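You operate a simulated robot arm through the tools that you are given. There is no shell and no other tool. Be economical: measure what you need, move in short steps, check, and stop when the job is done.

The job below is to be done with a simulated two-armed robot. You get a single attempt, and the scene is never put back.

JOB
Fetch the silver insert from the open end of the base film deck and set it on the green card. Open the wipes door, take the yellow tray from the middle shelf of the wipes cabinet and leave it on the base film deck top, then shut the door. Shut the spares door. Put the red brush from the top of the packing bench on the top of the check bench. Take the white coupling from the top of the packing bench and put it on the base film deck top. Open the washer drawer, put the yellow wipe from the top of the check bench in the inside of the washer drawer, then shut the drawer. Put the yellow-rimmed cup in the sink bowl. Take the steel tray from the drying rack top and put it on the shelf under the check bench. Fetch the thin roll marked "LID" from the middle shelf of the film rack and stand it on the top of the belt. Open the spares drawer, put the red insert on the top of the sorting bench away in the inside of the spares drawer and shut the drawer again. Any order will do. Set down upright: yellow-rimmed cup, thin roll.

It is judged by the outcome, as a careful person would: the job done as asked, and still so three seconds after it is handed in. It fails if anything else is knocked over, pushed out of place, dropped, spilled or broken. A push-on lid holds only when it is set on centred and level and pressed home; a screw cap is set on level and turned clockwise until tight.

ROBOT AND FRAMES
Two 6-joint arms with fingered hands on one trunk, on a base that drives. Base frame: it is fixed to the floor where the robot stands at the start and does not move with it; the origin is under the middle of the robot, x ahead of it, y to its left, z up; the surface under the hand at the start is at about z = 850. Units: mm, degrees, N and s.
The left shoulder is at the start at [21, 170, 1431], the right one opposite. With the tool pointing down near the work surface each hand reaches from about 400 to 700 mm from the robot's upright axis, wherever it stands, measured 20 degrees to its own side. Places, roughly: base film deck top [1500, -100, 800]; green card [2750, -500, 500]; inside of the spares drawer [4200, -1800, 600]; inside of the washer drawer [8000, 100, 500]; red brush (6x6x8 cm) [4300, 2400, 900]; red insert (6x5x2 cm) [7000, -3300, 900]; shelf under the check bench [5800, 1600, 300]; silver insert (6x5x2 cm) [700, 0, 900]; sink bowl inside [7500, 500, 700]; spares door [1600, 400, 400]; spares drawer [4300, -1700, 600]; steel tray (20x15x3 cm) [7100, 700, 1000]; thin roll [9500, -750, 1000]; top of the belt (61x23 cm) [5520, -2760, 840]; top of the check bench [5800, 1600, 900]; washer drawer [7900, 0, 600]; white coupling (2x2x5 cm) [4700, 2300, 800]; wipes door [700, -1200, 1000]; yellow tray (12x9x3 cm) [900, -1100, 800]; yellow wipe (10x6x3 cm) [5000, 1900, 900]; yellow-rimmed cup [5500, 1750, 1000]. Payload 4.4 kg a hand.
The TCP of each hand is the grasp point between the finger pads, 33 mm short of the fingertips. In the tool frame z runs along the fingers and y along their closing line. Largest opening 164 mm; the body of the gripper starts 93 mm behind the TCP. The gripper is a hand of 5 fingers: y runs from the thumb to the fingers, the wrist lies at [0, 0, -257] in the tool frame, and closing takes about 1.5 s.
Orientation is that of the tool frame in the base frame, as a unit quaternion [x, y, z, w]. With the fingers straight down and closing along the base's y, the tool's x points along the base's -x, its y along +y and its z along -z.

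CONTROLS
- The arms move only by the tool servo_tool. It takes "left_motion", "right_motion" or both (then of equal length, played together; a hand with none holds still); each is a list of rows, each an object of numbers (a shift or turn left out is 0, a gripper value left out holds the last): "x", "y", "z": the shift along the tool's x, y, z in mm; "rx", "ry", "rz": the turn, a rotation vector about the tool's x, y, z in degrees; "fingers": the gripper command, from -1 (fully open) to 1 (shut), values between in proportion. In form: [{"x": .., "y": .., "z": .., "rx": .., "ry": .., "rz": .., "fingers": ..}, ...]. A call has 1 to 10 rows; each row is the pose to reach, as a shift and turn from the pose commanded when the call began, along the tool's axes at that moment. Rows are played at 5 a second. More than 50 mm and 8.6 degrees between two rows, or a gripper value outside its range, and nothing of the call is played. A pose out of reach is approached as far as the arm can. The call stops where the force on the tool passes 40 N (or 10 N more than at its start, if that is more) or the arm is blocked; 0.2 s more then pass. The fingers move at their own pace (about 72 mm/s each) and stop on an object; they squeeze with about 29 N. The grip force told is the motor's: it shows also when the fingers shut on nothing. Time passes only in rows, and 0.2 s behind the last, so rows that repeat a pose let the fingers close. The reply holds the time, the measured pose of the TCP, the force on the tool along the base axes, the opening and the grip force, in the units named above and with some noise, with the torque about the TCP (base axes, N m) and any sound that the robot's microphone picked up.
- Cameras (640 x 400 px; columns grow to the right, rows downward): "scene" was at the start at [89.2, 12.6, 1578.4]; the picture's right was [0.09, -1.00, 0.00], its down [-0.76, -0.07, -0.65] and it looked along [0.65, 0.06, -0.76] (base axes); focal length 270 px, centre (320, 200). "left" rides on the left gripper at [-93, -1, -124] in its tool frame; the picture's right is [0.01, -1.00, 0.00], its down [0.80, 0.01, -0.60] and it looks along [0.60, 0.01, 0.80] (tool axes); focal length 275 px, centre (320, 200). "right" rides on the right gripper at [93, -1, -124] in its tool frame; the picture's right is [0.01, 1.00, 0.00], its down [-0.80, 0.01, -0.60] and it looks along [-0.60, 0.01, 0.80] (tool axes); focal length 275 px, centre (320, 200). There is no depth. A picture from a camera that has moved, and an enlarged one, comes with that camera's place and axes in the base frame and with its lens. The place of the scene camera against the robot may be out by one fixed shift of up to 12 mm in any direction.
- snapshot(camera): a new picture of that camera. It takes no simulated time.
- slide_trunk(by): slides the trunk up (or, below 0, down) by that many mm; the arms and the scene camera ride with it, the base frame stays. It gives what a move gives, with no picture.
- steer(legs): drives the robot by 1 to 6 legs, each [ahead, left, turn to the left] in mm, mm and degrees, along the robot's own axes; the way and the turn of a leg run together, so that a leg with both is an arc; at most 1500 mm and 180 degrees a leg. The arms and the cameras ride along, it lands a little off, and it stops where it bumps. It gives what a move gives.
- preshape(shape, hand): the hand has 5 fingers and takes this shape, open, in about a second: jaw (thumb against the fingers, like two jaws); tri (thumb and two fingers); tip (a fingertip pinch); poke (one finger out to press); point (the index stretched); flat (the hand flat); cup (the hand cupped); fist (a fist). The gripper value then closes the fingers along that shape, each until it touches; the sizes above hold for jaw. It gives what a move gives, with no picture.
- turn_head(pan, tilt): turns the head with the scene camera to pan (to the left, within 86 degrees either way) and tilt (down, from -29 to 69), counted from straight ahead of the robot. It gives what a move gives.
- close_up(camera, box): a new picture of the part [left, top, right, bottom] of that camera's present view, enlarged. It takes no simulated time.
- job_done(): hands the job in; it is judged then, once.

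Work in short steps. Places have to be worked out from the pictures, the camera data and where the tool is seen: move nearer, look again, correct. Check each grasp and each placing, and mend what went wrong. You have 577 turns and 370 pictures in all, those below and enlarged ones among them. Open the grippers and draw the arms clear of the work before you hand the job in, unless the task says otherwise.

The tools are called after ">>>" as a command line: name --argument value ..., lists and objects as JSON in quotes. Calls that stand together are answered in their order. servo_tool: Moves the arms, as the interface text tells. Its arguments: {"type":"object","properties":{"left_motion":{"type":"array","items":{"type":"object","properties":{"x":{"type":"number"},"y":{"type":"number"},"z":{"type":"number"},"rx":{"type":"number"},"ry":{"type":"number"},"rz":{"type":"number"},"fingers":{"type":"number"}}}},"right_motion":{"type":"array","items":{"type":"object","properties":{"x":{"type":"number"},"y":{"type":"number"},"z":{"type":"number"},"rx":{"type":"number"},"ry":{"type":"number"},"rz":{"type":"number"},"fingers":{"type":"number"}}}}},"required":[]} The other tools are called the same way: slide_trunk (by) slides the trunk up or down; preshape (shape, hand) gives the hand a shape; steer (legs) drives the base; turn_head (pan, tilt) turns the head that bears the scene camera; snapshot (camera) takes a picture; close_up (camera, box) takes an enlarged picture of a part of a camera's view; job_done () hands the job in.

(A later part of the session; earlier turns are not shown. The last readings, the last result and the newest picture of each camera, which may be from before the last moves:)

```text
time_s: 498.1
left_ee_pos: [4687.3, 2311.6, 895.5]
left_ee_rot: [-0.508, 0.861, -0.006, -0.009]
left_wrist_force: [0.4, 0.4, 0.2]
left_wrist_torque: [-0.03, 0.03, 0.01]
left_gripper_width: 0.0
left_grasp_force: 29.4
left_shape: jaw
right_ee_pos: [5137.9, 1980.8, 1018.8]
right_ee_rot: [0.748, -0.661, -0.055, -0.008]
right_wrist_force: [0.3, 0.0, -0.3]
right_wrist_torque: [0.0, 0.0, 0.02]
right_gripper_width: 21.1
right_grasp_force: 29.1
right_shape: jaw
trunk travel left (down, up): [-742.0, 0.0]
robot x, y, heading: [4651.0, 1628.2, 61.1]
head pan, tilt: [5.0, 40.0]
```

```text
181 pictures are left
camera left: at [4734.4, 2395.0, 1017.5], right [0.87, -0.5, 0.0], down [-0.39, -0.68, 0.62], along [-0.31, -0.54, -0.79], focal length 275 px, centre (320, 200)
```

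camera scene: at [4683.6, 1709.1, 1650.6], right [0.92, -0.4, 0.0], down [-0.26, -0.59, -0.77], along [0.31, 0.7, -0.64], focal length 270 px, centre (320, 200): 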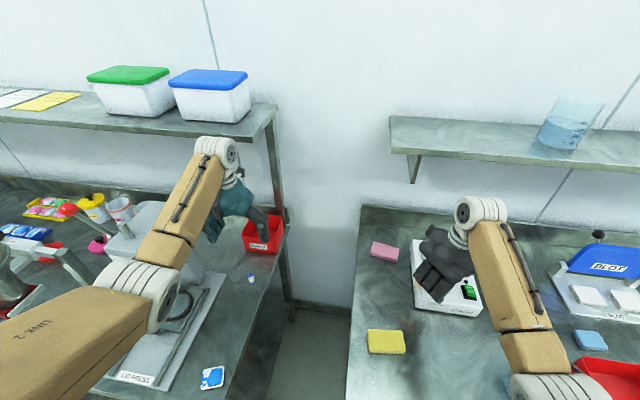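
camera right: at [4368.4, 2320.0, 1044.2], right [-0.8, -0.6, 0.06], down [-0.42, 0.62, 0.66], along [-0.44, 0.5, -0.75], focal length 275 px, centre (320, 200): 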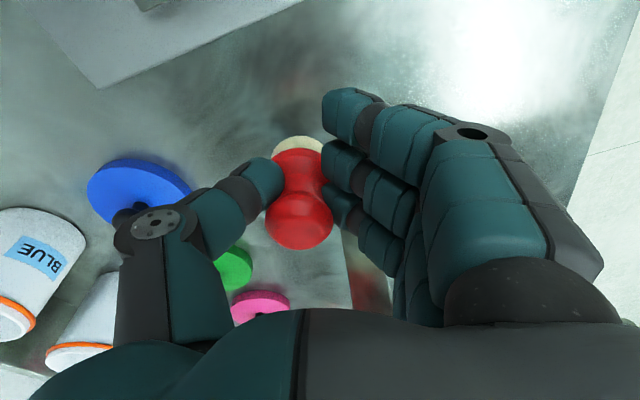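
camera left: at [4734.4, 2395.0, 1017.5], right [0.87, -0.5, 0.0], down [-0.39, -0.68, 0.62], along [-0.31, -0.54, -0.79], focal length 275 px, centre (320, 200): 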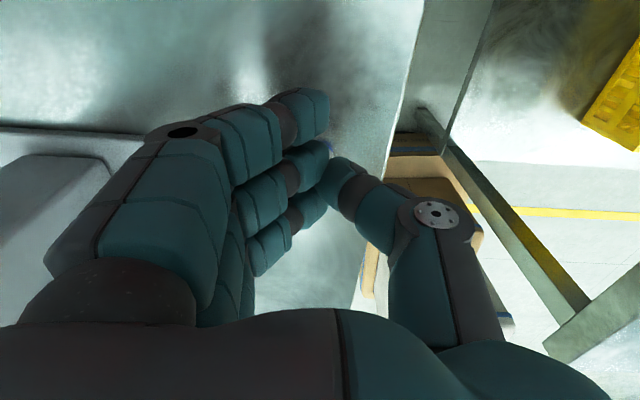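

Width 0 — it slipped between. I reopen and look.

>>> servo_tool --left_motion '[{"fingers": 0.6}, {"fingers": 0.3}, {"fingers": 0}, {"fingers": 0}]'

>>> snapshot --camera "left"

```text
time_s: 499.1
left_ee_pos: [4686.8, 2312.7, 895.5]
left_ee_rot: [-0.507, 0.862, -0.005, -0.01]
left_wrist_force: [0.7, -0.4, -0.4]
left_wrist_torque: [0.01, 0.03, -0.03]
left_gripper_width: 80.9
left_grasp_force: 0.1
left_shape: jaw
right_ee_pos: [5138.3, 1981.3, 1018.5]
right_ee_rot: [0.749, -0.66, -0.056, -0.008]
right_wrist_force: [0.1, 1.0, -0.7]
right_wrist_torque: [-0.04, 0.0, 0.03]
right_gripper_width: 20.7
right_grasp_force: 29.1
right_shape: jaw
trunk travel left (down, up): [-742.0, 0.0]
robot x, y, heading: [4651.5, 1628.5, 61.2]
head pan, tilt: [5.0, 40.0]
```

```text
180 pictures are left
camera left: at [4734.4, 2395.0, 1017.4], right [0.87, -0.5, 0.0], down [-0.39, -0.68, 0.62], along [-0.31, -0.54, -0.79], focal length 275 px, centre (320, 200)
```

left: 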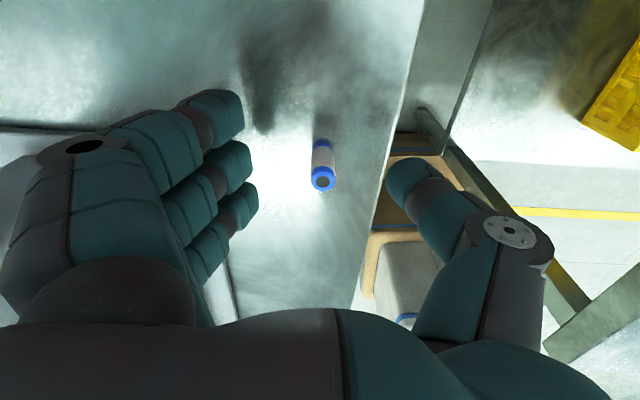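

The coupling did not move: the fingertips rise as they close, so they met above it. I pre-close to about 33 mm, move the robot 35 forward (hand back 35), then lower further.

>>> servo_tool --left_motion '[{"z": -40}, {"z": -80}, {"z": -80, "x": 18, "fingers": 0.6}, {"z": -80, "x": 36, "fingers": 0.6}, {"z": -80, "x": 36}]'

>>> steer --legs '[[36, 0, 0]]'

>>> servo_tool --left_motion '[{"z": 30}, {"z": 60}, {"z": 75}, {"z": 75}]'

>>> snapshot --camera "left"

```text
time_s: 500.3
left_ee_pos: [4695.4, 2338.4, 951.0]
left_ee_rot: [-0.508, 0.862, -0.006, -0.011]
left_wrist_force: [-0.3, 0.3, 0.2]
left_wrist_torque: [0.03, -0.02, 0.01]
left_gripper_width: 33.6
left_grasp_force: 0.1
left_shape: jaw
left hand out of reach, approached as far as the arm can: row 1, 2, 3, 4, 5
right_ee_pos: [5138.3, 1980.7, 1018.6]
right_ee_rot: [0.749, -0.66, -0.054, -0.007]
right_wrist_force: [0.0, -0.3, 0.5]
right_wrist_torque: [-0.01, 0.0, 0.0]
right_gripper_width: 20.8
right_grasp_force: 29.2
right_shape: jaw
trunk travel left (down, up): [-742.0, 0.0]
robot x, y, heading: [4651.2, 1627.2, 61.2]
head pan, tilt: [5.0, 40.0]
```

```text
time_s: 501.3
left_ee_pos: [4710.3, 2365.5, 951.1]
left_ee_rot: [-0.507, 0.862, -0.007, -0.01]
left_wrist_force: [-0.1, 0.8, 0.2]
left_wrist_torque: [0.02, 0.02, -0.01]
left_gripper_width: 33.3
left_grasp_force: 0.1
left_shape: jaw
right_ee_pos: [5151.7, 2007.8, 1017.9]
right_ee_rot: [0.748, -0.661, -0.055, -0.007]
right_wrist_force: [0.2, 0.9, -1.0]
right_wrist_torque: [-0.07, -0.02, 0.01]
right_gripper_width: 20.7
right_grasp_force: 28.9
right_shape: jaw
trunk travel left (down, up): [-742.0, 0.0]
robot x, y, heading: [4663.3, 1652.4, 61.2]
head pan, tilt: [5.0, 40.0]
stopped in leg 1: the robot was blocked; the commanded pose is now the measured one
```

```text
time_s: 502.3
left_ee_pos: [4703.2, 2351.8, 920.0]
left_ee_rot: [-0.506, 0.862, -0.006, -0.01]
left_wrist_force: [0.1, -0.7, -0.7]
left_wrist_torque: [0.0, 0.0, 0.0]
left_gripper_width: 33.2
left_grasp_force: 0.2
left_shape: jaw
left hand out of reach, approached as far as the arm can: row 1, 2, 3, 4
right_ee_pos: [5151.0, 2006.0, 1018.3]
right_ee_rot: [0.749, -0.66, -0.055, -0.008]
right_wrist_force: [0.2, 0.3, 0.0]
right_wrist_torque: [-0.01, 0.02, 0.0]
right_gripper_width: 21.0
right_grasp_force: 28.5
right_shape: jaw
trunk travel left (down, up): [-742.0, 0.0]
robot x, y, heading: [4661.7, 1655.3, 61.6]
head pan, tilt: [5.0, 40.0]
```

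```text
179 pictures are left
camera left: at [4750.2, 2435.2, 1042.2], right [0.87, -0.5, 0.0], down [-0.39, -0.68, 0.62], along [-0.31, -0.54, -0.79], focal length 275 px, centre (320, 200)
```

left: 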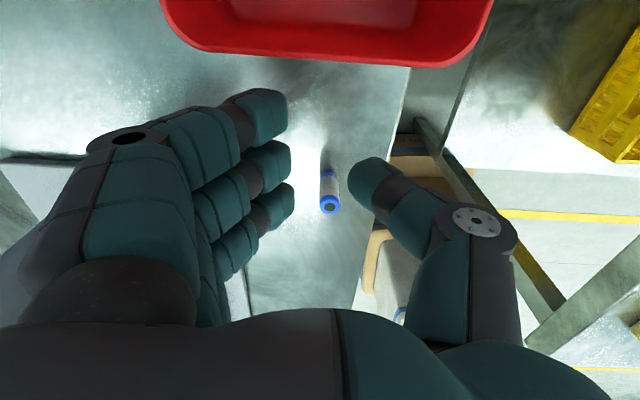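

The robot can't go nearer. The hand overshot forward; I bring it back 40 mm while lowering to 872.

>>> servo_tool --left_motion '[{"x": 20, "z": 0}, {"x": 38, "z": 5}, {"x": 38, "z": 30}, {"x": 38, "z": 46}, {"x": 38, "z": 46}]'

>>> snapshot --camera "left"

```text
time_s: 503.5
left_ee_pos: [4688.4, 2325.9, 871.2]
left_ee_rot: [-0.507, 0.862, -0.007, -0.011]
left_wrist_force: [-0.2, -1.0, -0.3]
left_wrist_torque: [0.02, 0.0, 0.02]
left_gripper_width: 33.4
left_grasp_force: 0.2
left_shape: jaw
left hand out of reach, approached as far as the arm can: row 1, 2, 3, 4, 5
right_ee_pos: [5152.7, 2006.6, 1018.9]
right_ee_rot: [0.748, -0.661, -0.055, -0.008]
right_wrist_force: [0.6, -0.2, -1.4]
right_wrist_torque: [0.02, 0.01, -0.02]
right_gripper_width: 21.0
right_grasp_force: 28.7
right_shape: jaw
trunk travel left (down, up): [-742.0, 0.0]
robot x, y, heading: [4664.3, 1654.5, 60.9]
head pan, tilt: [5.0, 40.0]
```

```text
178 pictures are left
camera left: at [4735.6, 2408.2, 993.9], right [0.87, -0.5, 0.0], down [-0.39, -0.68, 0.62], along [-0.31, -0.54, -0.78], focal length 275 px, centre (320, 200)
```

left: 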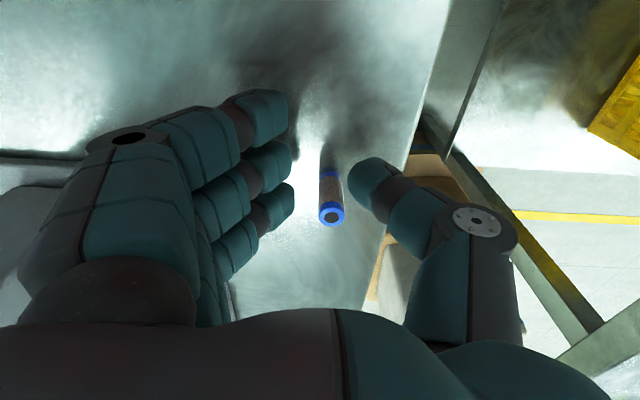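

Nearly placed. I ease back 9 mm, 6 mm sideways, and close step by step.

>>> servo_tool --left_motion '[{"x": 5, "y": -3}, {"x": 9, "y": -6}, {"x": 9, "y": -6, "fingers": 0.7}, {"x": 9, "y": -6, "fingers": 0.8}, {"x": 9, "y": -6, "fingers": 1}, {"x": 9, "y": -6, "fingers": 1}, {"x": 9, "y": -6, "fingers": 1}]'

>>> snapshot --camera "left"

```text
time_s: 505.1
left_ee_pos: [4688.8, 2320.9, 866.2]
left_ee_rot: [-0.506, 0.862, -0.006, -0.011]
left_wrist_force: [0.1, 0.0, 0.5]
left_wrist_torque: [0.01, 0.0, 0.04]
left_gripper_width: 0.0
left_grasp_force: 28.4
left_shape: jaw
left hand out of reach, approached as far as the arm can: row 1, 2, 3, 4, 5, 6, 7
right_ee_pos: [5151.5, 2007.2, 1017.7]
right_ee_rot: [0.749, -0.66, -0.056, -0.008]
right_wrist_force: [0.4, -0.5, 0.0]
right_wrist_torque: [-0.01, 0.02, 0.02]
right_gripper_width: 21.0
right_grasp_force: 28.8
right_shape: jaw
trunk travel left (down, up): [-742.0, 0.0]
robot x, y, heading: [4664.6, 1652.5, 61.4]
head pan, tilt: [5.0, 40.0]
```

```text
177 pictures are left
camera left: at [4735.6, 2403.8, 987.9], right [0.87, -0.5, 0.0], down [-0.39, -0.68, 0.62], along [-0.31, -0.54, -0.79], focal length 275 px, centre (320, 200)
```

left: 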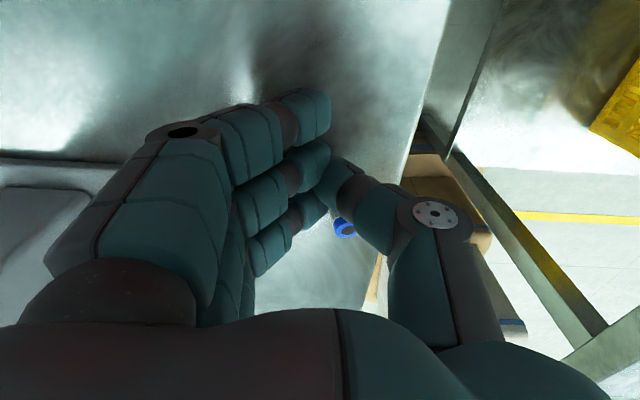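

Still not: the thumb tip lies further toward the camera side than I placed the coupling. I reopen and look.

>>> servo_tool --left_motion '[{"fingers": 0.7}, {"fingers": 0.4}, {"fingers": 0.4}, {"fingers": 0.4}]'

>>> snapshot --camera "left"

```text
time_s: 506.1
left_ee_pos: [4689.1, 2320.9, 864.9]
left_ee_rot: [-0.507, 0.862, -0.006, -0.01]
left_wrist_force: [-0.6, 0.3, 0.4]
left_wrist_torque: [0.02, 0.02, 0.0]
left_gripper_width: 48.7
left_grasp_force: 0.1
left_shape: jaw
right_ee_pos: [5151.8, 2005.7, 1017.7]
right_ee_rot: [0.749, -0.66, -0.054, -0.008]
right_wrist_force: [-0.2, 0.7, -0.6]
right_wrist_torque: [-0.02, 0.04, 0.01]
right_gripper_width: 20.8
right_grasp_force: 29.1
right_shape: jaw
trunk travel left (down, up): [-742.0, 0.0]
robot x, y, heading: [4662.7, 1655.2, 61.4]
head pan, tilt: [5.0, 40.0]
```

```text
176 pictures are left
camera left: at [4735.6, 2403.8, 987.9], right [0.87, -0.5, 0.0], down [-0.39, -0.68, 0.62], along [-0.31, -0.54, -0.79], focal length 275 px, centre (320, 200)
```

left: 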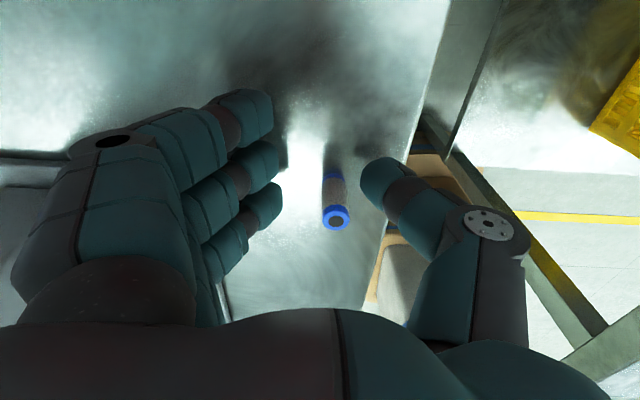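

I try the "tip" pinch shape for this small part; first lifting a bit.

>>> servo_tool --left_motion '[{"z": -30}, {"z": -60}]'

>>> preshape --hand "left" --shape "tip"

>>> snapshot --camera "left"

>>> servo_tool --left_motion '[{"fingers": 0}, {"fingers": 0.6}, {"fingers": 0.6}, {"fingers": 0.6}, {"fingers": 0.6}]'

>>> snapshot --camera "left"

```text
time_s: 506.7
left_ee_pos: [4700.9, 2345.5, 911.5]
left_ee_rot: [-0.507, 0.862, -0.007, -0.011]
left_wrist_force: [-0.1, -0.1, -0.6]
left_wrist_torque: [0.08, 0.01, 0.0]
left_gripper_width: 48.6
left_grasp_force: 0.1
left_shape: jaw
left hand out of reach, approached as far as the arm can: row 1, 2
right_ee_pos: [5151.4, 2006.5, 1019.7]
right_ee_rot: [0.748, -0.661, -0.055, -0.008]
right_wrist_force: [-1.2, -0.7, -0.6]
right_wrist_torque: [-0.03, -0.01, -0.01]
right_gripper_width: 21.0
right_grasp_force: 29.1
right_shape: jaw
trunk travel left (down, up): [-742.0, 0.0]
robot x, y, heading: [4661.5, 1656.4, 61.3]
head pan, tilt: [5.0, 40.0]
```

```text
time_s: 507.6
left_ee_pos: [4701.0, 2345.1, 912.3]
left_ee_rot: [-0.507, 0.862, -0.007, -0.01]
left_wrist_force: [0.1, 0.1, -0.1]
left_wrist_torque: [0.01, -0.01, -0.04]
left_gripper_width: 163.6
left_grasp_force: 0.0
left_shape: tip
right_ee_pos: [5150.0, 2007.2, 1019.8]
right_ee_rot: [0.749, -0.661, -0.055, -0.008]
right_wrist_force: [0.1, 0.0, -1.5]
right_wrist_torque: [-0.01, 0.0, 0.0]
right_gripper_width: 20.8
right_grasp_force: 29.2
right_shape: jaw
trunk travel left (down, up): [-742.0, 0.0]
robot x, y, heading: [4664.4, 1652.9, 61.5]
head pan, tilt: [5.0, 40.0]
```

```text
175 pictures are left
camera left: at [4747.6, 2428.8, 1033.3], right [0.87, -0.5, 0.0], down [-0.39, -0.68, 0.62], along [-0.31, -0.54, -0.78], focal length 275 px, centre (320, 200)
```

left: 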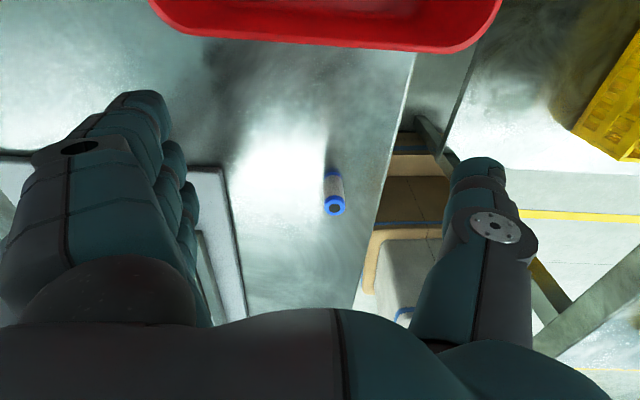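

```text
time_s: 508.8
left_ee_pos: [4700.3, 2345.9, 911.4]
left_ee_rot: [-0.507, 0.862, -0.006, -0.011]
left_wrist_force: [0.2, 0.0, -0.4]
left_wrist_torque: [0.0, -0.02, -0.01]
left_gripper_width: 33.5
left_grasp_force: 0.0
left_shape: tip
right_ee_pos: [5150.7, 2006.7, 1017.9]
right_ee_rot: [0.749, -0.661, -0.055, -0.008]
right_wrist_force: [-0.1, 0.7, -1.0]
right_wrist_torque: [-0.01, -0.01, -0.01]
right_gripper_width: 21.0
right_grasp_force: 28.5
right_shape: jaw
trunk travel left (down, up): [-742.0, 0.0]
robot x, y, heading: [4662.4, 1654.6, 61.3]
head pan, tilt: [5.0, 40.0]
```

```text
174 pictures are left
camera left: at [4747.6, 2428.9, 1033.4], right [0.87, -0.5, 0.0], down [-0.39, -0.68, 0.62], along [-0.31, -0.54, -0.78], focal length 275 px, centre (320, 200)
```

left: 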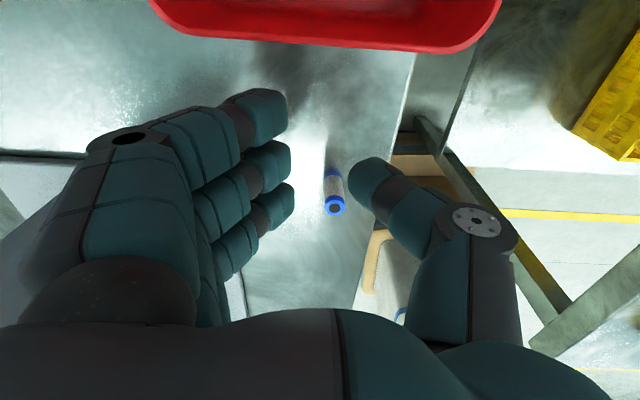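

Shapes look alike. From the brush success I infer that closed tips meet about 14 mm above the TCP and 15–20 mm toward the camera side. I position for that: TCP at (4689, 2308, 862).

>>> servo_tool --left_motion '[{"x": 20, "y": -4, "z": 5}, {"x": 38, "y": -8, "z": 15}, {"x": 38, "y": -8, "z": 35}, {"x": 38, "y": -8, "z": 50}, {"x": 38, "y": -8, "z": 50}]'

>>> snapshot --camera "left"

```text
time_s: 510.0
left_ee_pos: [4692.1, 2313.8, 856.7]
left_ee_rot: [-0.506, 0.862, -0.006, -0.011]
left_wrist_force: [0.5, -0.1, -0.6]
left_wrist_torque: [-0.03, 0.0, -0.04]
left_gripper_width: 33.6
left_grasp_force: 0.1
left_shape: tip
left hand out of reach, approached as far as the arm can: row 1, 2, 3, 4, 5
right_ee_pos: [5151.7, 2006.9, 1019.1]
right_ee_rot: [0.749, -0.661, -0.054, -0.008]
right_wrist_force: [-0.3, -0.6, -0.7]
right_wrist_torque: [-0.02, -0.01, 0.03]
right_gripper_width: 20.8
right_grasp_force: 29.2
right_shape: jaw
trunk travel left (down, up): [-742.0, 0.0]
robot x, y, heading: [4666.6, 1655.7, 61.3]
head pan, tilt: [5.0, 40.0]
```

```text
173 pictures are left
camera left: at [4738.6, 2396.1, 979.1], right [0.87, -0.5, 0.0], down [-0.39, -0.68, 0.62], along [-0.31, -0.54, -0.79], focal length 275 px, centre (320, 200)
```

left: 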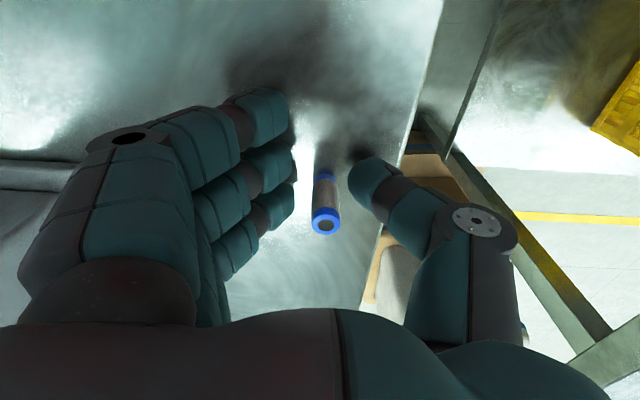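

No bench contact even at 857, which confirms it. I move 7 mm back and close.

>>> servo_tool --left_motion '[{"x": 7}, {"x": 7}, {"x": 7, "fingers": 0.7}, {"x": 7, "fingers": 0.75}, {"x": 7, "fingers": 0.75}]'

>>> snapshot --camera "left"

```text
time_s: 511.2
left_ee_pos: [4690.5, 2312.4, 855.0]
left_ee_rot: [-0.507, 0.862, -0.006, -0.01]
left_wrist_force: [-0.4, 3.4, 11.8]
left_wrist_torque: [0.61, -0.08, 0.01]
left_gripper_width: 20.3
left_grasp_force: 0.0
left_shape: tip
left hand out of reach, approached as far as the arm can: row 1, 2, 3, 4, 5
right_ee_pos: [5151.3, 2007.4, 1019.7]
right_ee_rot: [0.748, -0.661, -0.055, -0.008]
right_wrist_force: [-0.2, -0.3, -0.6]
right_wrist_torque: [-0.02, 0.03, 0.01]
right_gripper_width: 20.8
right_grasp_force: 29.3
right_shape: jaw
trunk travel left (down, up): [-742.0, 0.0]
robot x, y, heading: [4661.5, 1650.5, 61.2]
head pan, tilt: [5.0, 40.0]
```

```text
172 pictures are left
camera left: at [4737.6, 2394.7, 977.9], right [0.87, -0.5, 0.0], down [-0.39, -0.68, 0.62], along [-0.31, -0.54, -0.79], focal length 275 px, centre (320, 200)
```

left: 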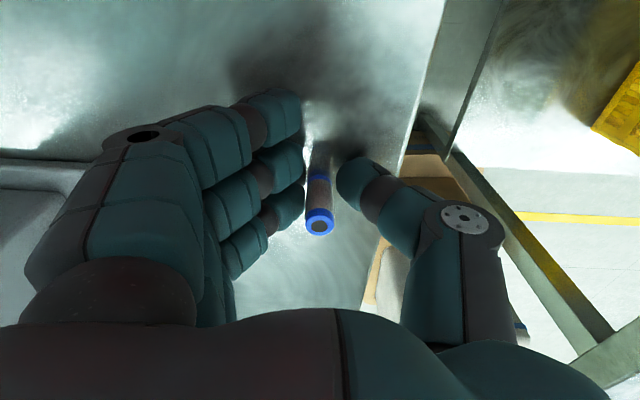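

>>> servo_tool --left_motion '[{"z": -3, "fingers": 0.85}, {"z": -3, "fingers": 1}, {"z": -3, "fingers": 1}, {"z": -3, "fingers": 1}]'

>>> snapshot --camera "left"

```text
time_s: 512.2
left_ee_pos: [4689.9, 2312.6, 855.9]
left_ee_rot: [-0.507, 0.862, -0.007, -0.011]
left_wrist_force: [-1.7, 0.8, 4.9]
left_wrist_torque: [0.21, 0.01, 0.08]
left_gripper_width: 7.9
left_grasp_force: 29.1
left_shape: tip
right_ee_pos: [5151.0, 2006.3, 1019.5]
right_ee_rot: [0.748, -0.661, -0.055, -0.008]
right_wrist_force: [0.7, 0.9, -1.0]
right_wrist_torque: [-0.02, 0.01, 0.0]
right_gripper_width: 20.9
right_grasp_force: 29.5
right_shape: jaw
trunk travel left (down, up): [-742.0, 0.0]
robot x, y, heading: [4662.5, 1653.4, 61.3]
head pan, tilt: [5.0, 40.0]
```

```text
171 pictures are left
camera left: at [4737.2, 2394.8, 977.7], right [0.87, -0.5, 0.0], down [-0.39, -0.68, 0.62], along [-0.31, -0.54, -0.78], focal length 275 px, centre (320, 200)
```

left: 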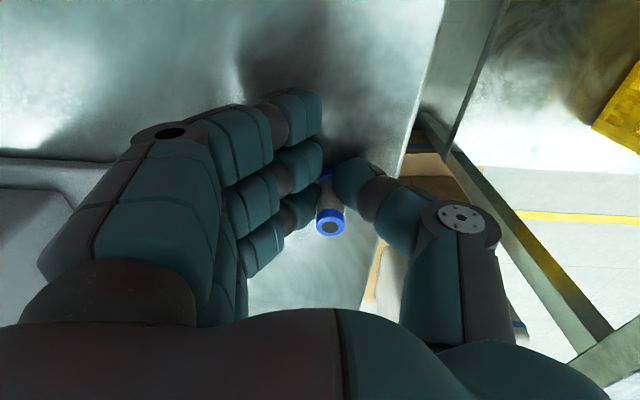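

It holds something (7.9 mm, 29 N). I lift slightly to see.

>>> servo_tool --left_motion '[{"z": -20}, {"z": -45}, {"z": -70}]'

>>> snapshot --camera "left"

```text
time_s: 513.0
left_ee_pos: [4702.6, 2339.5, 903.5]
left_ee_rot: [-0.507, 0.862, -0.007, -0.011]
left_wrist_force: [-0.9, -0.2, 0.3]
left_wrist_torque: [0.0, 0.01, -0.02]
left_gripper_width: 7.7
left_grasp_force: 29.2
left_shape: tip
left hand out of reach, approached as far as the arm can: row 1, 2, 3
right_ee_pos: [5150.9, 2007.0, 1018.9]
right_ee_rot: [0.749, -0.66, -0.055, -0.008]
right_wrist_force: [0.4, -0.5, -0.9]
right_wrist_torque: [0.01, 0.01, 0.01]
right_gripper_width: 20.8
right_grasp_force: 29.1
right_shape: jaw
trunk travel left (down, up): [-742.0, 0.0]
robot x, y, heading: [4665.1, 1656.3, 61.4]
head pan, tilt: [5.0, 40.0]
```

```text
170 pictures are left
camera left: at [4750.2, 2423.0, 1025.6], right [0.87, -0.5, 0.0], down [-0.39, -0.68, 0.62], along [-0.31, -0.54, -0.78], focal length 275 px, centre (320, 200)
```

left: 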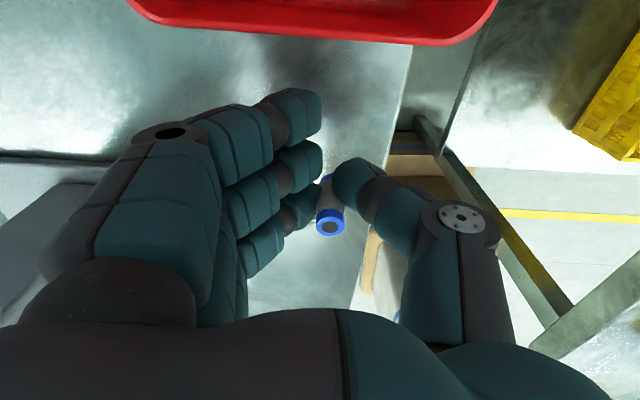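

The coupling is lifted. Since the right hand is over the check bench, I place the brush there first: back up 160 so that it is over free space.

>>> steer --legs '[[-165, 0, 0]]'

>>> snapshot --camera "right"

>>> snapshot --camera "scene"

```text
time_s: 514.5
left_ee_pos: [4623.8, 2193.4, 905.2]
left_ee_rot: [-0.506, 0.862, -0.006, -0.011]
left_wrist_force: [-0.2, 0.3, -0.2]
left_wrist_torque: [0.0, -0.01, 0.0]
left_gripper_width: 7.3
left_grasp_force: 28.9
left_shape: tip
right_ee_pos: [5071.5, 1858.0, 1019.0]
right_ee_rot: [0.748, -0.661, -0.055, -0.01]
right_wrist_force: [-0.4, -0.1, 0.0]
right_wrist_torque: [0.04, 0.0, 0.01]
right_gripper_width: 20.9
right_grasp_force: 29.0
right_shape: jaw
trunk travel left (down, up): [-742.0, 0.0]
robot x, y, heading: [4579.8, 1508.7, 61.1]
head pan, tilt: [5.0, 40.0]
```

```text
169 pictures are left
camera right: at [5092.9, 1756.3, 1133.5], right [-0.99, -0.14, 0.06], down [-0.06, 0.74, 0.67], along [-0.14, 0.66, -0.74], focal length 275 px, centre (320, 200)
```

right: 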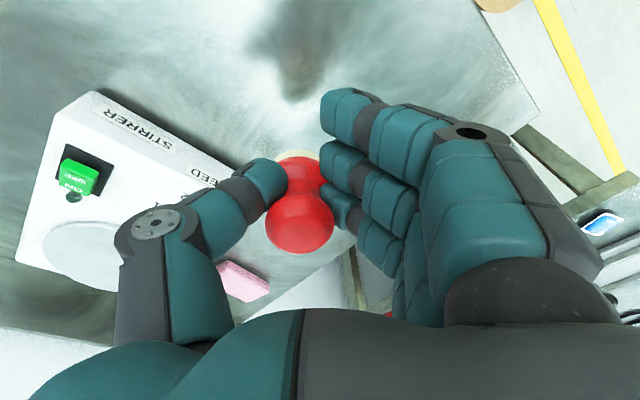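

```text
168 pictures are left
camera scene: at [4622.6, 1599.3, 1650.6], right [0.91, -0.4, 0.0], down [-0.26, -0.59, -0.77], along [0.31, 0.7, -0.64], focal length 270 px, centre (320, 200)
```

scene: 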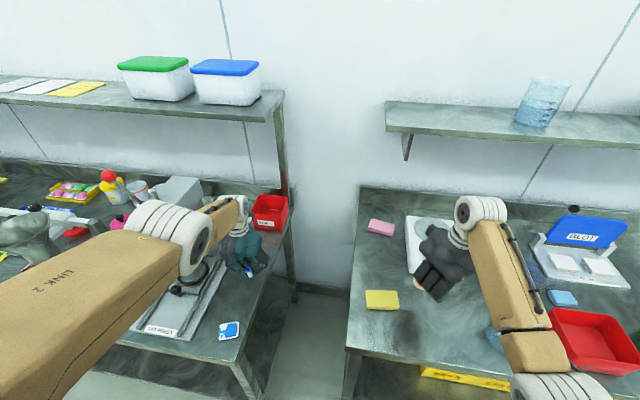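

The landing spot is a bit near the wipe, so I sidestep 50 right and lower the right arm only.

>>> steer --legs '[[0, -50, 0]]'

>>> servo_tool --right_motion '[{"z": 40}, {"z": 80}, {"z": 105}, {"z": 115}, {"z": 115}]'

>>> snapshot --camera "right"

```text
time_s: 515.4
left_ee_pos: [4669.9, 2168.3, 904.6]
left_ee_rot: [-0.506, 0.862, -0.007, -0.011]
left_wrist_force: [1.1, -0.2, -0.5]
left_wrist_torque: [0.04, 0.04, 0.0]
left_gripper_width: 7.9
left_grasp_force: 29.2
left_shape: tip
right_ee_pos: [5117.0, 1834.9, 1019.1]
right_ee_rot: [0.749, -0.66, -0.055, -0.008]
right_wrist_force: [1.0, 0.3, -1.1]
right_wrist_torque: [0.03, 0.08, 0.03]
right_gripper_width: 20.9
right_grasp_force: 29.0
right_shape: jaw
trunk travel left (down, up): [-742.0, 0.0]
robot x, y, heading: [4629.2, 1486.2, 61.2]
head pan, tilt: [5.0, 40.0]
```

```text
time_s: 516.2
left_ee_pos: [4667.7, 2168.9, 904.6]
left_ee_rot: [-0.507, 0.862, -0.007, -0.011]
left_wrist_force: [-0.2, -0.2, -0.4]
left_wrist_torque: [-0.03, 0.02, -0.02]
left_gripper_width: 7.6
left_grasp_force: 28.7
left_shape: tip
right_ee_pos: [5109.5, 1850.8, 928.7]
right_ee_rot: [0.75, -0.659, -0.056, -0.016]
right_wrist_force: [-3.5, -2.0, 13.4]
right_wrist_torque: [0.0, -0.21, -0.05]
right_gripper_width: 19.6
right_grasp_force: 29.4
right_shape: jaw
trunk travel left (down, up): [-742.0, 0.0]
robot x, y, heading: [4628.8, 1479.7, 61.1]
head pan, tilt: [5.0, 40.0]
stopped in row 4 (right hand): the force on the tool passed its limit at 62 N (the readings are from after the stop); the commanded pose is now the measured one
```

```text
167 pictures are left
camera right: at [5131.2, 1747.6, 1040.6], right [-0.99, -0.14, 0.05], down [-0.07, 0.73, 0.68], along [-0.13, 0.67, -0.73], focal length 275 px, centre (320, 200)
```

right: 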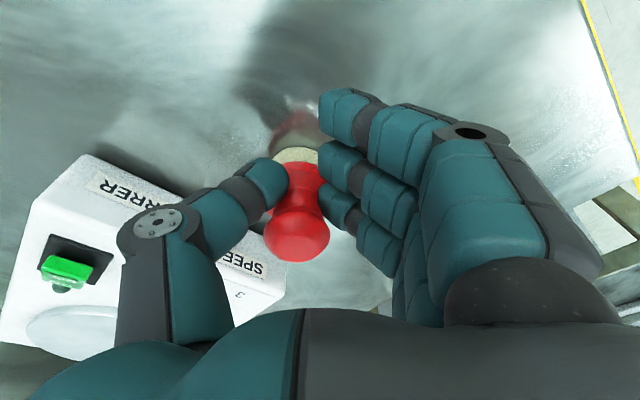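

The brush bottom meets its reflection: it stands on the check bench (top about z 888). I release it gently.

>>> servo_tool --right_motion '[{"fingers": 0.65}, {"fingers": 0.5}, {"fingers": 0.4}, {"fingers": 0.3}, {"fingers": 0.3}]'

>>> snapshot --camera "right"

```text
time_s: 517.4
left_ee_pos: [4670.3, 2169.7, 903.5]
left_ee_rot: [-0.506, 0.863, -0.007, -0.01]
left_wrist_force: [1.0, -0.4, -0.1]
left_wrist_torque: [0.0, -0.03, 0.02]
left_gripper_width: 7.8
left_grasp_force: 28.8
left_shape: tip
right_ee_pos: [5111.0, 1849.5, 925.2]
right_ee_rot: [0.75, -0.659, -0.056, -0.013]
right_wrist_force: [0.0, -0.2, -0.8]
right_wrist_torque: [-0.01, 0.0, -0.02]
right_gripper_width: 56.6
right_grasp_force: 0.1
right_shape: jaw
trunk travel left (down, up): [-742.0, 0.0]
robot x, y, heading: [4626.8, 1485.0, 61.3]
head pan, tilt: [5.0, 40.0]
```

```text
166 pictures are left
camera right: at [5132.3, 1746.6, 1038.6], right [-0.99, -0.14, 0.05], down [-0.07, 0.73, 0.68], along [-0.13, 0.67, -0.73], focal length 275 px, centre (320, 200)
```

right: 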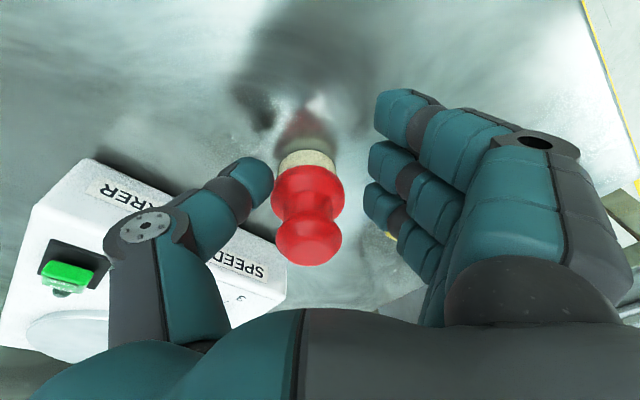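

The brush stands. I raise the right hand straight up.

>>> servo_tool --right_motion '[{"z": -30}, {"z": -60}, {"z": -90}]'

>>> snapshot --camera "right"

>>> snapshot --camera "left"

```text
time_s: 518.2
left_ee_pos: [4670.1, 2169.7, 904.6]
left_ee_rot: [-0.506, 0.862, -0.007, -0.01]
left_wrist_force: [-0.8, 0.3, -0.9]
left_wrist_torque: [-0.03, 0.01, -0.02]
left_gripper_width: 7.7
left_grasp_force: 29.0
left_shape: tip
right_ee_pos: [5116.8, 1841.1, 1015.2]
right_ee_rot: [0.75, -0.659, -0.056, -0.013]
right_wrist_force: [0.3, -0.5, -0.9]
right_wrist_torque: [0.0, -0.02, -0.01]
right_gripper_width: 56.6
right_grasp_force: 0.0
right_shape: jaw
trunk travel left (down, up): [-742.0, 0.0]
robot x, y, heading: [4627.7, 1481.6, 61.1]
head pan, tilt: [5.0, 40.0]
```

```text
165 pictures are left
camera right: at [5138.6, 1738.2, 1128.5], right [-0.99, -0.14, 0.05], down [-0.07, 0.73, 0.68], along [-0.13, 0.67, -0.73], focal length 275 px, centre (320, 200)
```

right: 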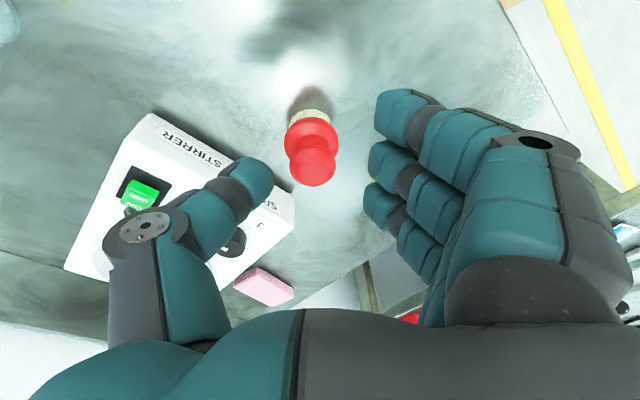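

```text
164 pictures are left
camera left: at [4716.2, 2252.1, 1026.2], right [0.87, -0.5, 0.0], down [-0.39, -0.68, 0.62], along [-0.31, -0.54, -0.79], focal length 275 px, centre (320, 200)
```

left: 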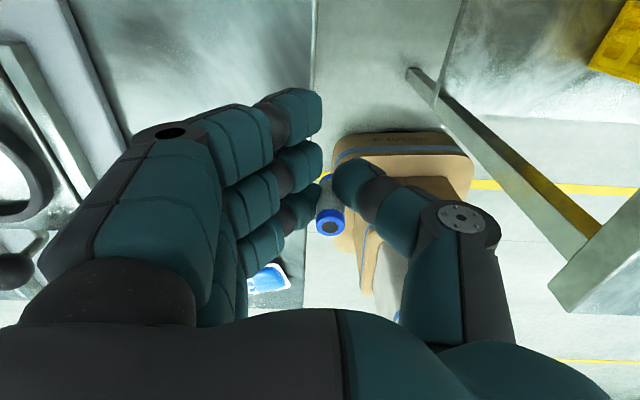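

Both fine. The right hand is free, so I pick up the yellow wipe on the way: I square the hand and shift it left 157.

>>> servo_tool --right_motion '[{"x": -15, "y": 21, "rz": 6.2, "fingers": -0.5}, {"x": -31, "y": 42, "rz": 12.4, "fingers": -1}, {"x": -46, "y": 64, "rz": 18.5}, {"x": -61, "y": 85, "rz": 24.7}, {"x": -77, "y": 106, "rz": 30.9}, {"x": -92, "y": 127, "rz": 37}, {"x": -92, "y": 127, "rz": 37}]'

>>> snapshot --camera "right"

```text
time_s: 519.8
left_ee_pos: [4669.5, 2168.5, 903.8]
left_ee_rot: [-0.507, 0.862, -0.006, -0.01]
left_wrist_force: [0.5, 1.1, -0.3]
left_wrist_torque: [0.01, 0.02, 0.02]
left_gripper_width: 7.6
left_grasp_force: 28.5
left_shape: tip
right_ee_pos: [4982.5, 1916.8, 1032.2]
right_ee_rot: [-0.501, 0.863, 0.057, -0.005]
right_wrist_force: [0.5, -0.2, 0.8]
right_wrist_torque: [-0.01, 0.02, -0.01]
right_gripper_width: 163.9
right_grasp_force: 0.1
right_shape: jaw
trunk travel left (down, up): [-742.0, 0.0]
robot x, y, heading: [4626.7, 1486.4, 61.3]
head pan, tilt: [5.0, 40.0]
```

```text
163 pictures are left
camera right: at [4945.4, 1823.6, 1149.8], right [-0.87, 0.48, 0.1], down [0.43, 0.64, 0.64], along [0.24, 0.6, -0.76], focal length 275 px, centre (320, 200)
```

right: 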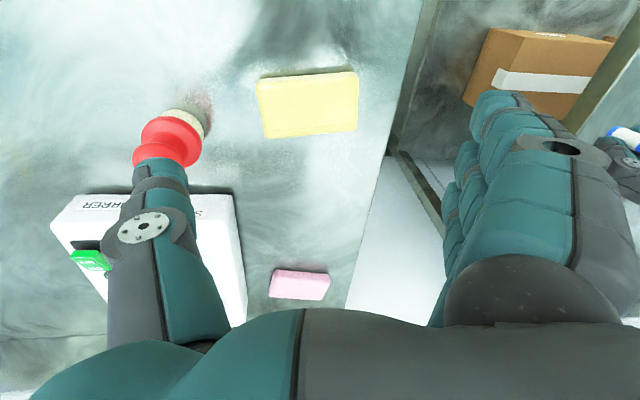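

The wipe is right below. I set the opening to 140, ease back 8 mm and lower the right arm 105.

>>> servo_tool --right_motion '[{"x": 8, "z": 35, "fingers": -0.7}, {"x": 8, "z": 70}, {"x": 8, "z": 95}, {"x": 8, "z": 95}]'

>>> snapshot --camera "right"

```text
time_s: 520.8
left_ee_pos: [4668.4, 2169.7, 903.6]
left_ee_rot: [-0.506, 0.862, -0.007, -0.009]
left_wrist_force: [0.9, -0.3, -0.1]
left_wrist_torque: [-0.03, 0.0, 0.01]
left_gripper_width: 7.3
left_grasp_force: 28.5
left_shape: tip
right_ee_pos: [4972.4, 1916.9, 935.8]
right_ee_rot: [-0.502, 0.863, 0.057, -0.004]
right_wrist_force: [0.2, -0.3, 0.2]
right_wrist_torque: [-0.01, 0.02, -0.01]
right_gripper_width: 139.6
right_grasp_force: 0.1
right_shape: jaw
trunk travel left (down, up): [-742.0, 0.0]
robot x, y, heading: [4626.2, 1483.7, 61.1]
head pan, tilt: [5.0, 40.0]
```

```text
162 pictures are left
camera right: at [4935.8, 1824.5, 1053.0], right [-0.87, 0.48, 0.1], down [0.43, 0.64, 0.64], along [0.24, 0.6, -0.76], focal length 275 px, centre (320, 200)
```

right: 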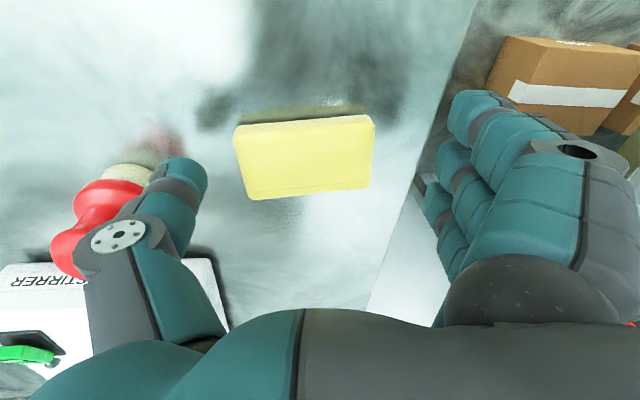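

>>> servo_tool --right_motion '[{"z": 6}, {"z": 11}, {"z": 11, "fingers": 0}, {"z": 11, "fingers": 0.5}, {"z": 11, "fingers": 1}, {"z": 11, "fingers": 1}, {"z": 11, "fingers": 1}]'

>>> snapshot --camera "right"

```text
time_s: 522.4
left_ee_pos: [4668.2, 2170.2, 904.1]
left_ee_rot: [-0.506, 0.863, -0.007, -0.011]
left_wrist_force: [0.0, -0.1, -0.3]
left_wrist_torque: [-0.01, 0.05, -0.01]
left_gripper_width: 7.8
left_grasp_force: 28.6
left_shape: tip
right_ee_pos: [4968.9, 1917.1, 924.8]
right_ee_rot: [-0.502, 0.863, 0.057, -0.005]
right_wrist_force: [-0.1, -0.1, 1.2]
right_wrist_torque: [0.01, 0.0, -0.03]
right_gripper_width: 0.2
right_grasp_force: 6.5
right_shape: jaw
trunk travel left (down, up): [-742.0, 0.0]
robot x, y, heading: [4627.3, 1482.5, 60.9]
head pan, tilt: [5.0, 40.0]
```

```text
161 pictures are left
camera right: at [4933.1, 1825.5, 1043.0], right [-0.87, 0.48, 0.1], down [0.43, 0.64, 0.64], along [0.24, 0.6, -0.76], focal length 275 px, centre (320, 200)
```

right: 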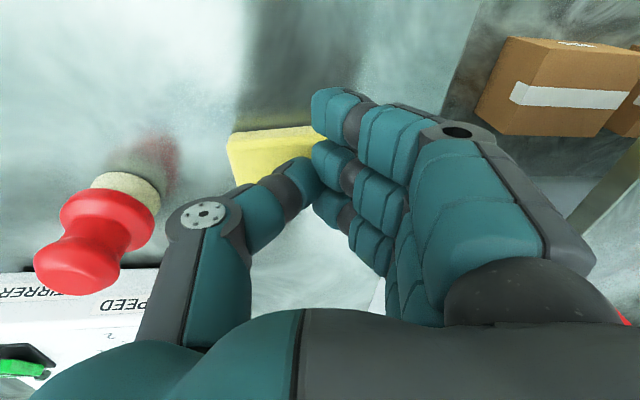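

The bench top is at about 850 after all, so I was too high. I reopen, lower 38 mm more and close again.

>>> servo_tool --right_motion '[{"fingers": 0}, {"fingers": -0.7}, {"fingers": -0.7}, {"fingers": -0.7}, {"fingers": -0.7}]'

>>> servo_tool --right_motion '[{"z": 20}, {"z": 38}, {"z": 38}]'

>>> snapshot --camera "right"

```text
time_s: 523.6
left_ee_pos: [4668.3, 2170.3, 904.6]
left_ee_rot: [-0.505, 0.863, -0.007, -0.011]
left_wrist_force: [-0.1, -0.1, 0.0]
left_wrist_torque: [0.0, -0.01, -0.04]
left_gripper_width: 7.5
left_grasp_force: 28.7
left_shape: tip
right_ee_pos: [4967.6, 1918.5, 925.5]
right_ee_rot: [-0.502, 0.863, 0.057, -0.004]
right_wrist_force: [0.6, -0.2, -0.1]
right_wrist_torque: [-0.03, -0.01, -0.02]
right_gripper_width: 139.1
right_grasp_force: 0.0
right_shape: jaw
trunk travel left (down, up): [-742.0, 0.0]
robot x, y, heading: [4630.3, 1486.0, 61.2]
head pan, tilt: [5.0, 40.0]
```

```text
time_s: 524.2
left_ee_pos: [4667.9, 2167.3, 903.5]
left_ee_rot: [-0.506, 0.862, -0.006, -0.01]
left_wrist_force: [0.3, 0.6, -1.0]
left_wrist_torque: [-0.03, 0.01, 0.02]
left_gripper_width: 7.6
left_grasp_force: 29.0
left_shape: tip
right_ee_pos: [4964.7, 1927.8, 900.2]
right_ee_rot: [-0.501, 0.863, 0.06, -0.001]
right_wrist_force: [-6.1, -5.2, 24.0]
right_wrist_torque: [-1.57, -1.65, -0.88]
right_gripper_width: 139.5
right_grasp_force: 0.0
right_shape: jaw
trunk travel left (down, up): [-742.0, 0.0]
robot x, y, heading: [4630.9, 1482.1, 61.2]
head pan, tilt: [5.0, 40.0]
stopped in row 3 (right hand): the force on the tool passed its limit at 48 N (the readings are from after the stop); the commanded pose is now the measured one
```

```text
160 pictures are left
camera right: at [4927.7, 1833.9, 1016.0], right [-0.87, 0.48, 0.11], down [0.43, 0.64, 0.64], along [0.24, 0.61, -0.76], focal length 275 px, centre (320, 200)
```

right: 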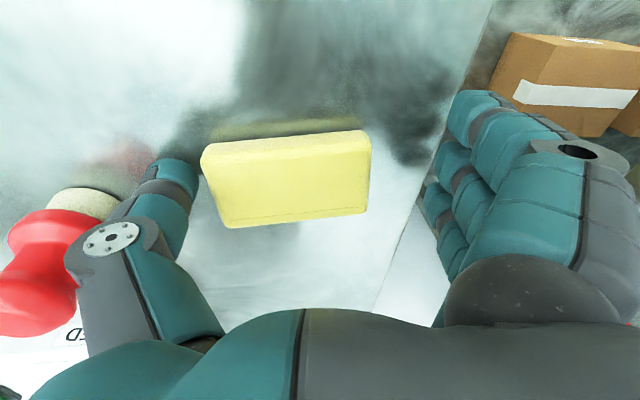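

The thumb side hangs 6° low and touches the bench. I level the hand (rx +6), then close.

>>> servo_tool --right_motion '[{"z": -6, "rx": 3}, {"z": -6, "rx": 6.3}, {"z": 2, "rx": 6.3}, {"z": 2, "rx": 6.3}]'

>>> servo_tool --right_motion '[{"fingers": 0}, {"fingers": 0.5}, {"fingers": 1}, {"fingers": 1}, {"fingers": 1}, {"fingers": 1}]'

>>> snapshot --camera "right"

```text
time_s: 525.2
left_ee_pos: [4668.9, 2169.6, 904.1]
left_ee_rot: [-0.506, 0.862, -0.007, -0.011]
left_wrist_force: [-0.5, -0.1, -0.1]
left_wrist_torque: [-0.03, -0.01, -0.03]
left_gripper_width: 7.6
left_grasp_force: 29.9
left_shape: tip
right_ee_pos: [4965.2, 1928.2, 894.2]
right_ee_rot: [-0.501, 0.865, 0.013, 0.026]
right_wrist_force: [1.3, -1.7, 5.3]
right_wrist_torque: [-0.06, 0.55, 0.19]
right_gripper_width: 139.5
right_grasp_force: 0.1
right_shape: jaw
trunk travel left (down, up): [-742.0, 0.0]
robot x, y, heading: [4625.6, 1486.0, 61.4]
head pan, tilt: [5.0, 40.0]
```

```text
time_s: 526.6
left_ee_pos: [4667.3, 2169.0, 904.2]
left_ee_rot: [-0.507, 0.862, -0.007, -0.01]
left_wrist_force: [0.4, 0.3, 0.1]
left_wrist_torque: [-0.01, 0.02, 0.01]
left_gripper_width: 7.8
left_grasp_force: 28.6
left_shape: tip
right_ee_pos: [4963.3, 1928.2, 895.9]
right_ee_rot: [-0.501, 0.865, 0.015, 0.026]
right_wrist_force: [-6.4, 7.1, 21.6]
right_wrist_torque: [0.12, 1.98, -0.55]
right_gripper_width: 93.5
right_grasp_force: 29.0
right_shape: jaw
trunk travel left (down, up): [-742.0, 0.0]
robot x, y, heading: [4622.6, 1482.3, 61.3]
head pan, tilt: [5.0, 40.0]
```

```text
159 pictures are left
camera right: at [4916.2, 1841.0, 1013.4], right [-0.87, 0.49, 0.0], down [0.37, 0.67, 0.65], along [0.32, 0.56, -0.76], focal length 275 px, centre (320, 200)
```

right: 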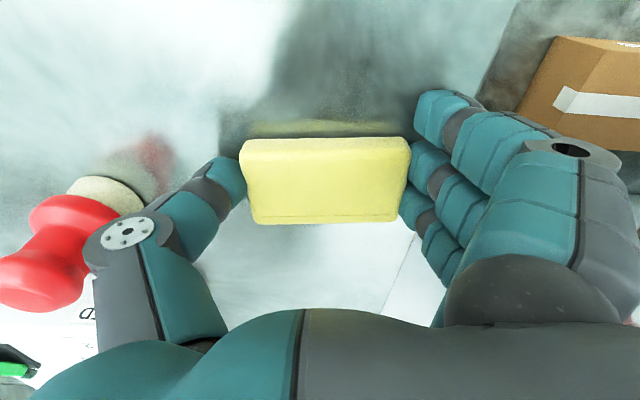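

Gripped (93.5 mm). I lift and check.

>>> servo_tool --right_motion '[{"z": -30}, {"z": -70}, {"z": -110}, {"z": -140}]'

>>> snapshot --camera "right"

```text
time_s: 527.6
left_ee_pos: [4669.1, 2169.9, 903.4]
left_ee_rot: [-0.506, 0.863, -0.007, -0.01]
left_wrist_force: [0.1, 0.1, -0.4]
left_wrist_torque: [0.03, 0.02, -0.02]
left_gripper_width: 7.5
left_grasp_force: 29.5
left_shape: tip
right_ee_pos: [4962.7, 1921.7, 1033.9]
right_ee_rot: [-0.502, 0.865, 0.012, 0.025]
right_wrist_force: [-0.6, -0.3, 0.1]
right_wrist_torque: [0.02, 0.01, 0.01]
right_gripper_width: 93.3
right_grasp_force: 28.8
right_shape: jaw
trunk travel left (down, up): [-742.0, 0.0]
robot x, y, heading: [4628.9, 1486.7, 61.5]
head pan, tilt: [5.0, 40.0]
```

```text
158 pictures are left
camera right: at [4915.3, 1835.7, 1152.4], right [-0.87, 0.49, -0.01], down [0.37, 0.67, 0.64], along [0.32, 0.56, -0.77], focal length 275 px, centre (320, 200)
```

right: 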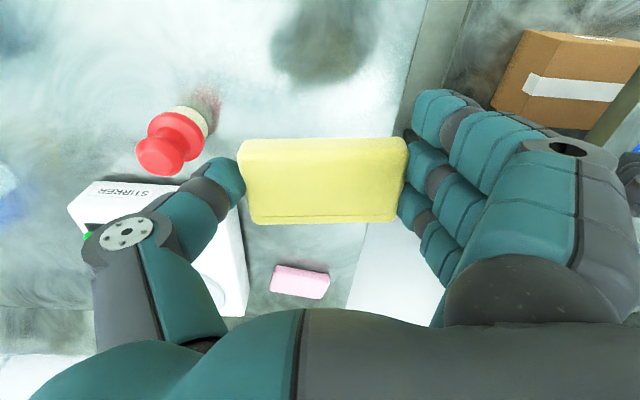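

Wipe held, brush standing. Next I take the coupling to the deck: back out, turn, and travel along the aisle.

>>> steer --legs '[[-1200, 0, 0], [0, 0, 153.5], [549, -1177, 0], [549, -1177, 0]]'

>>> turn_head --pan 15 --tilt 35

>>> snapshot --camera "scene"

```text
time_s: 552.9
left_ee_pos: [1362.1, 838.6, 903.3]
left_ee_rot: [0.938, 0.345, 0.012, -0.005]
left_wrist_force: [-0.7, -0.2, 0.0]
left_wrist_torque: [-0.03, -0.02, 0.0]
left_gripper_width: 7.8
left_grasp_force: 29.0
left_shape: tip
right_ee_pos: [1171.9, 1171.2, 1033.2]
right_ee_rot: [0.94, 0.34, -0.027, 0.008]
right_wrist_force: [-0.7, -0.3, -1.2]
right_wrist_torque: [0.02, -0.01, -0.02]
right_gripper_width: 93.4
right_grasp_force: 28.5
right_shape: jaw
trunk travel left (down, up): [-742.0, 0.0]
robot x, y, heading: [1639.3, 1467.4, -139.1]
head pan, tilt: [5.0, 40.0]
```

```text
time_s: 553.6
left_ee_pos: [1362.4, 839.1, 904.3]
left_ee_rot: [0.938, 0.346, 0.012, -0.006]
left_wrist_force: [-0.1, -1.1, -0.2]
left_wrist_torque: [0.0, 0.03, 0.02]
left_gripper_width: 7.5
left_grasp_force: 29.1
left_shape: tip
right_ee_pos: [1171.1, 1171.0, 1035.0]
right_ee_rot: [0.94, 0.34, -0.026, 0.008]
right_wrist_force: [0.8, -0.3, 0.0]
right_wrist_torque: [-0.02, 0.03, 0.02]
right_gripper_width: 93.2
right_grasp_force: 28.7
right_shape: jaw
trunk travel left (down, up): [-742.0, 0.0]
robot x, y, heading: [1639.4, 1462.4, -139.1]
head pan, tilt: [15.0, 35.0]
```

```text
157 pictures are left
camera scene: at [1583.1, 1391.7, 1658.0], right [-0.83, 0.56, 0.0], down [0.32, 0.48, -0.82], along [-0.46, -0.68, -0.57], focal length 270 px, centre (320, 200)
```

scene: 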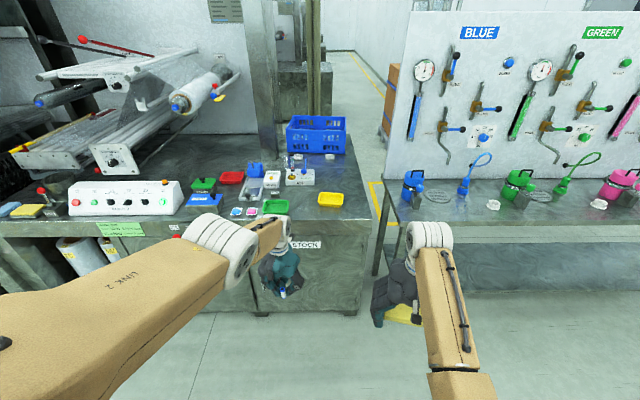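

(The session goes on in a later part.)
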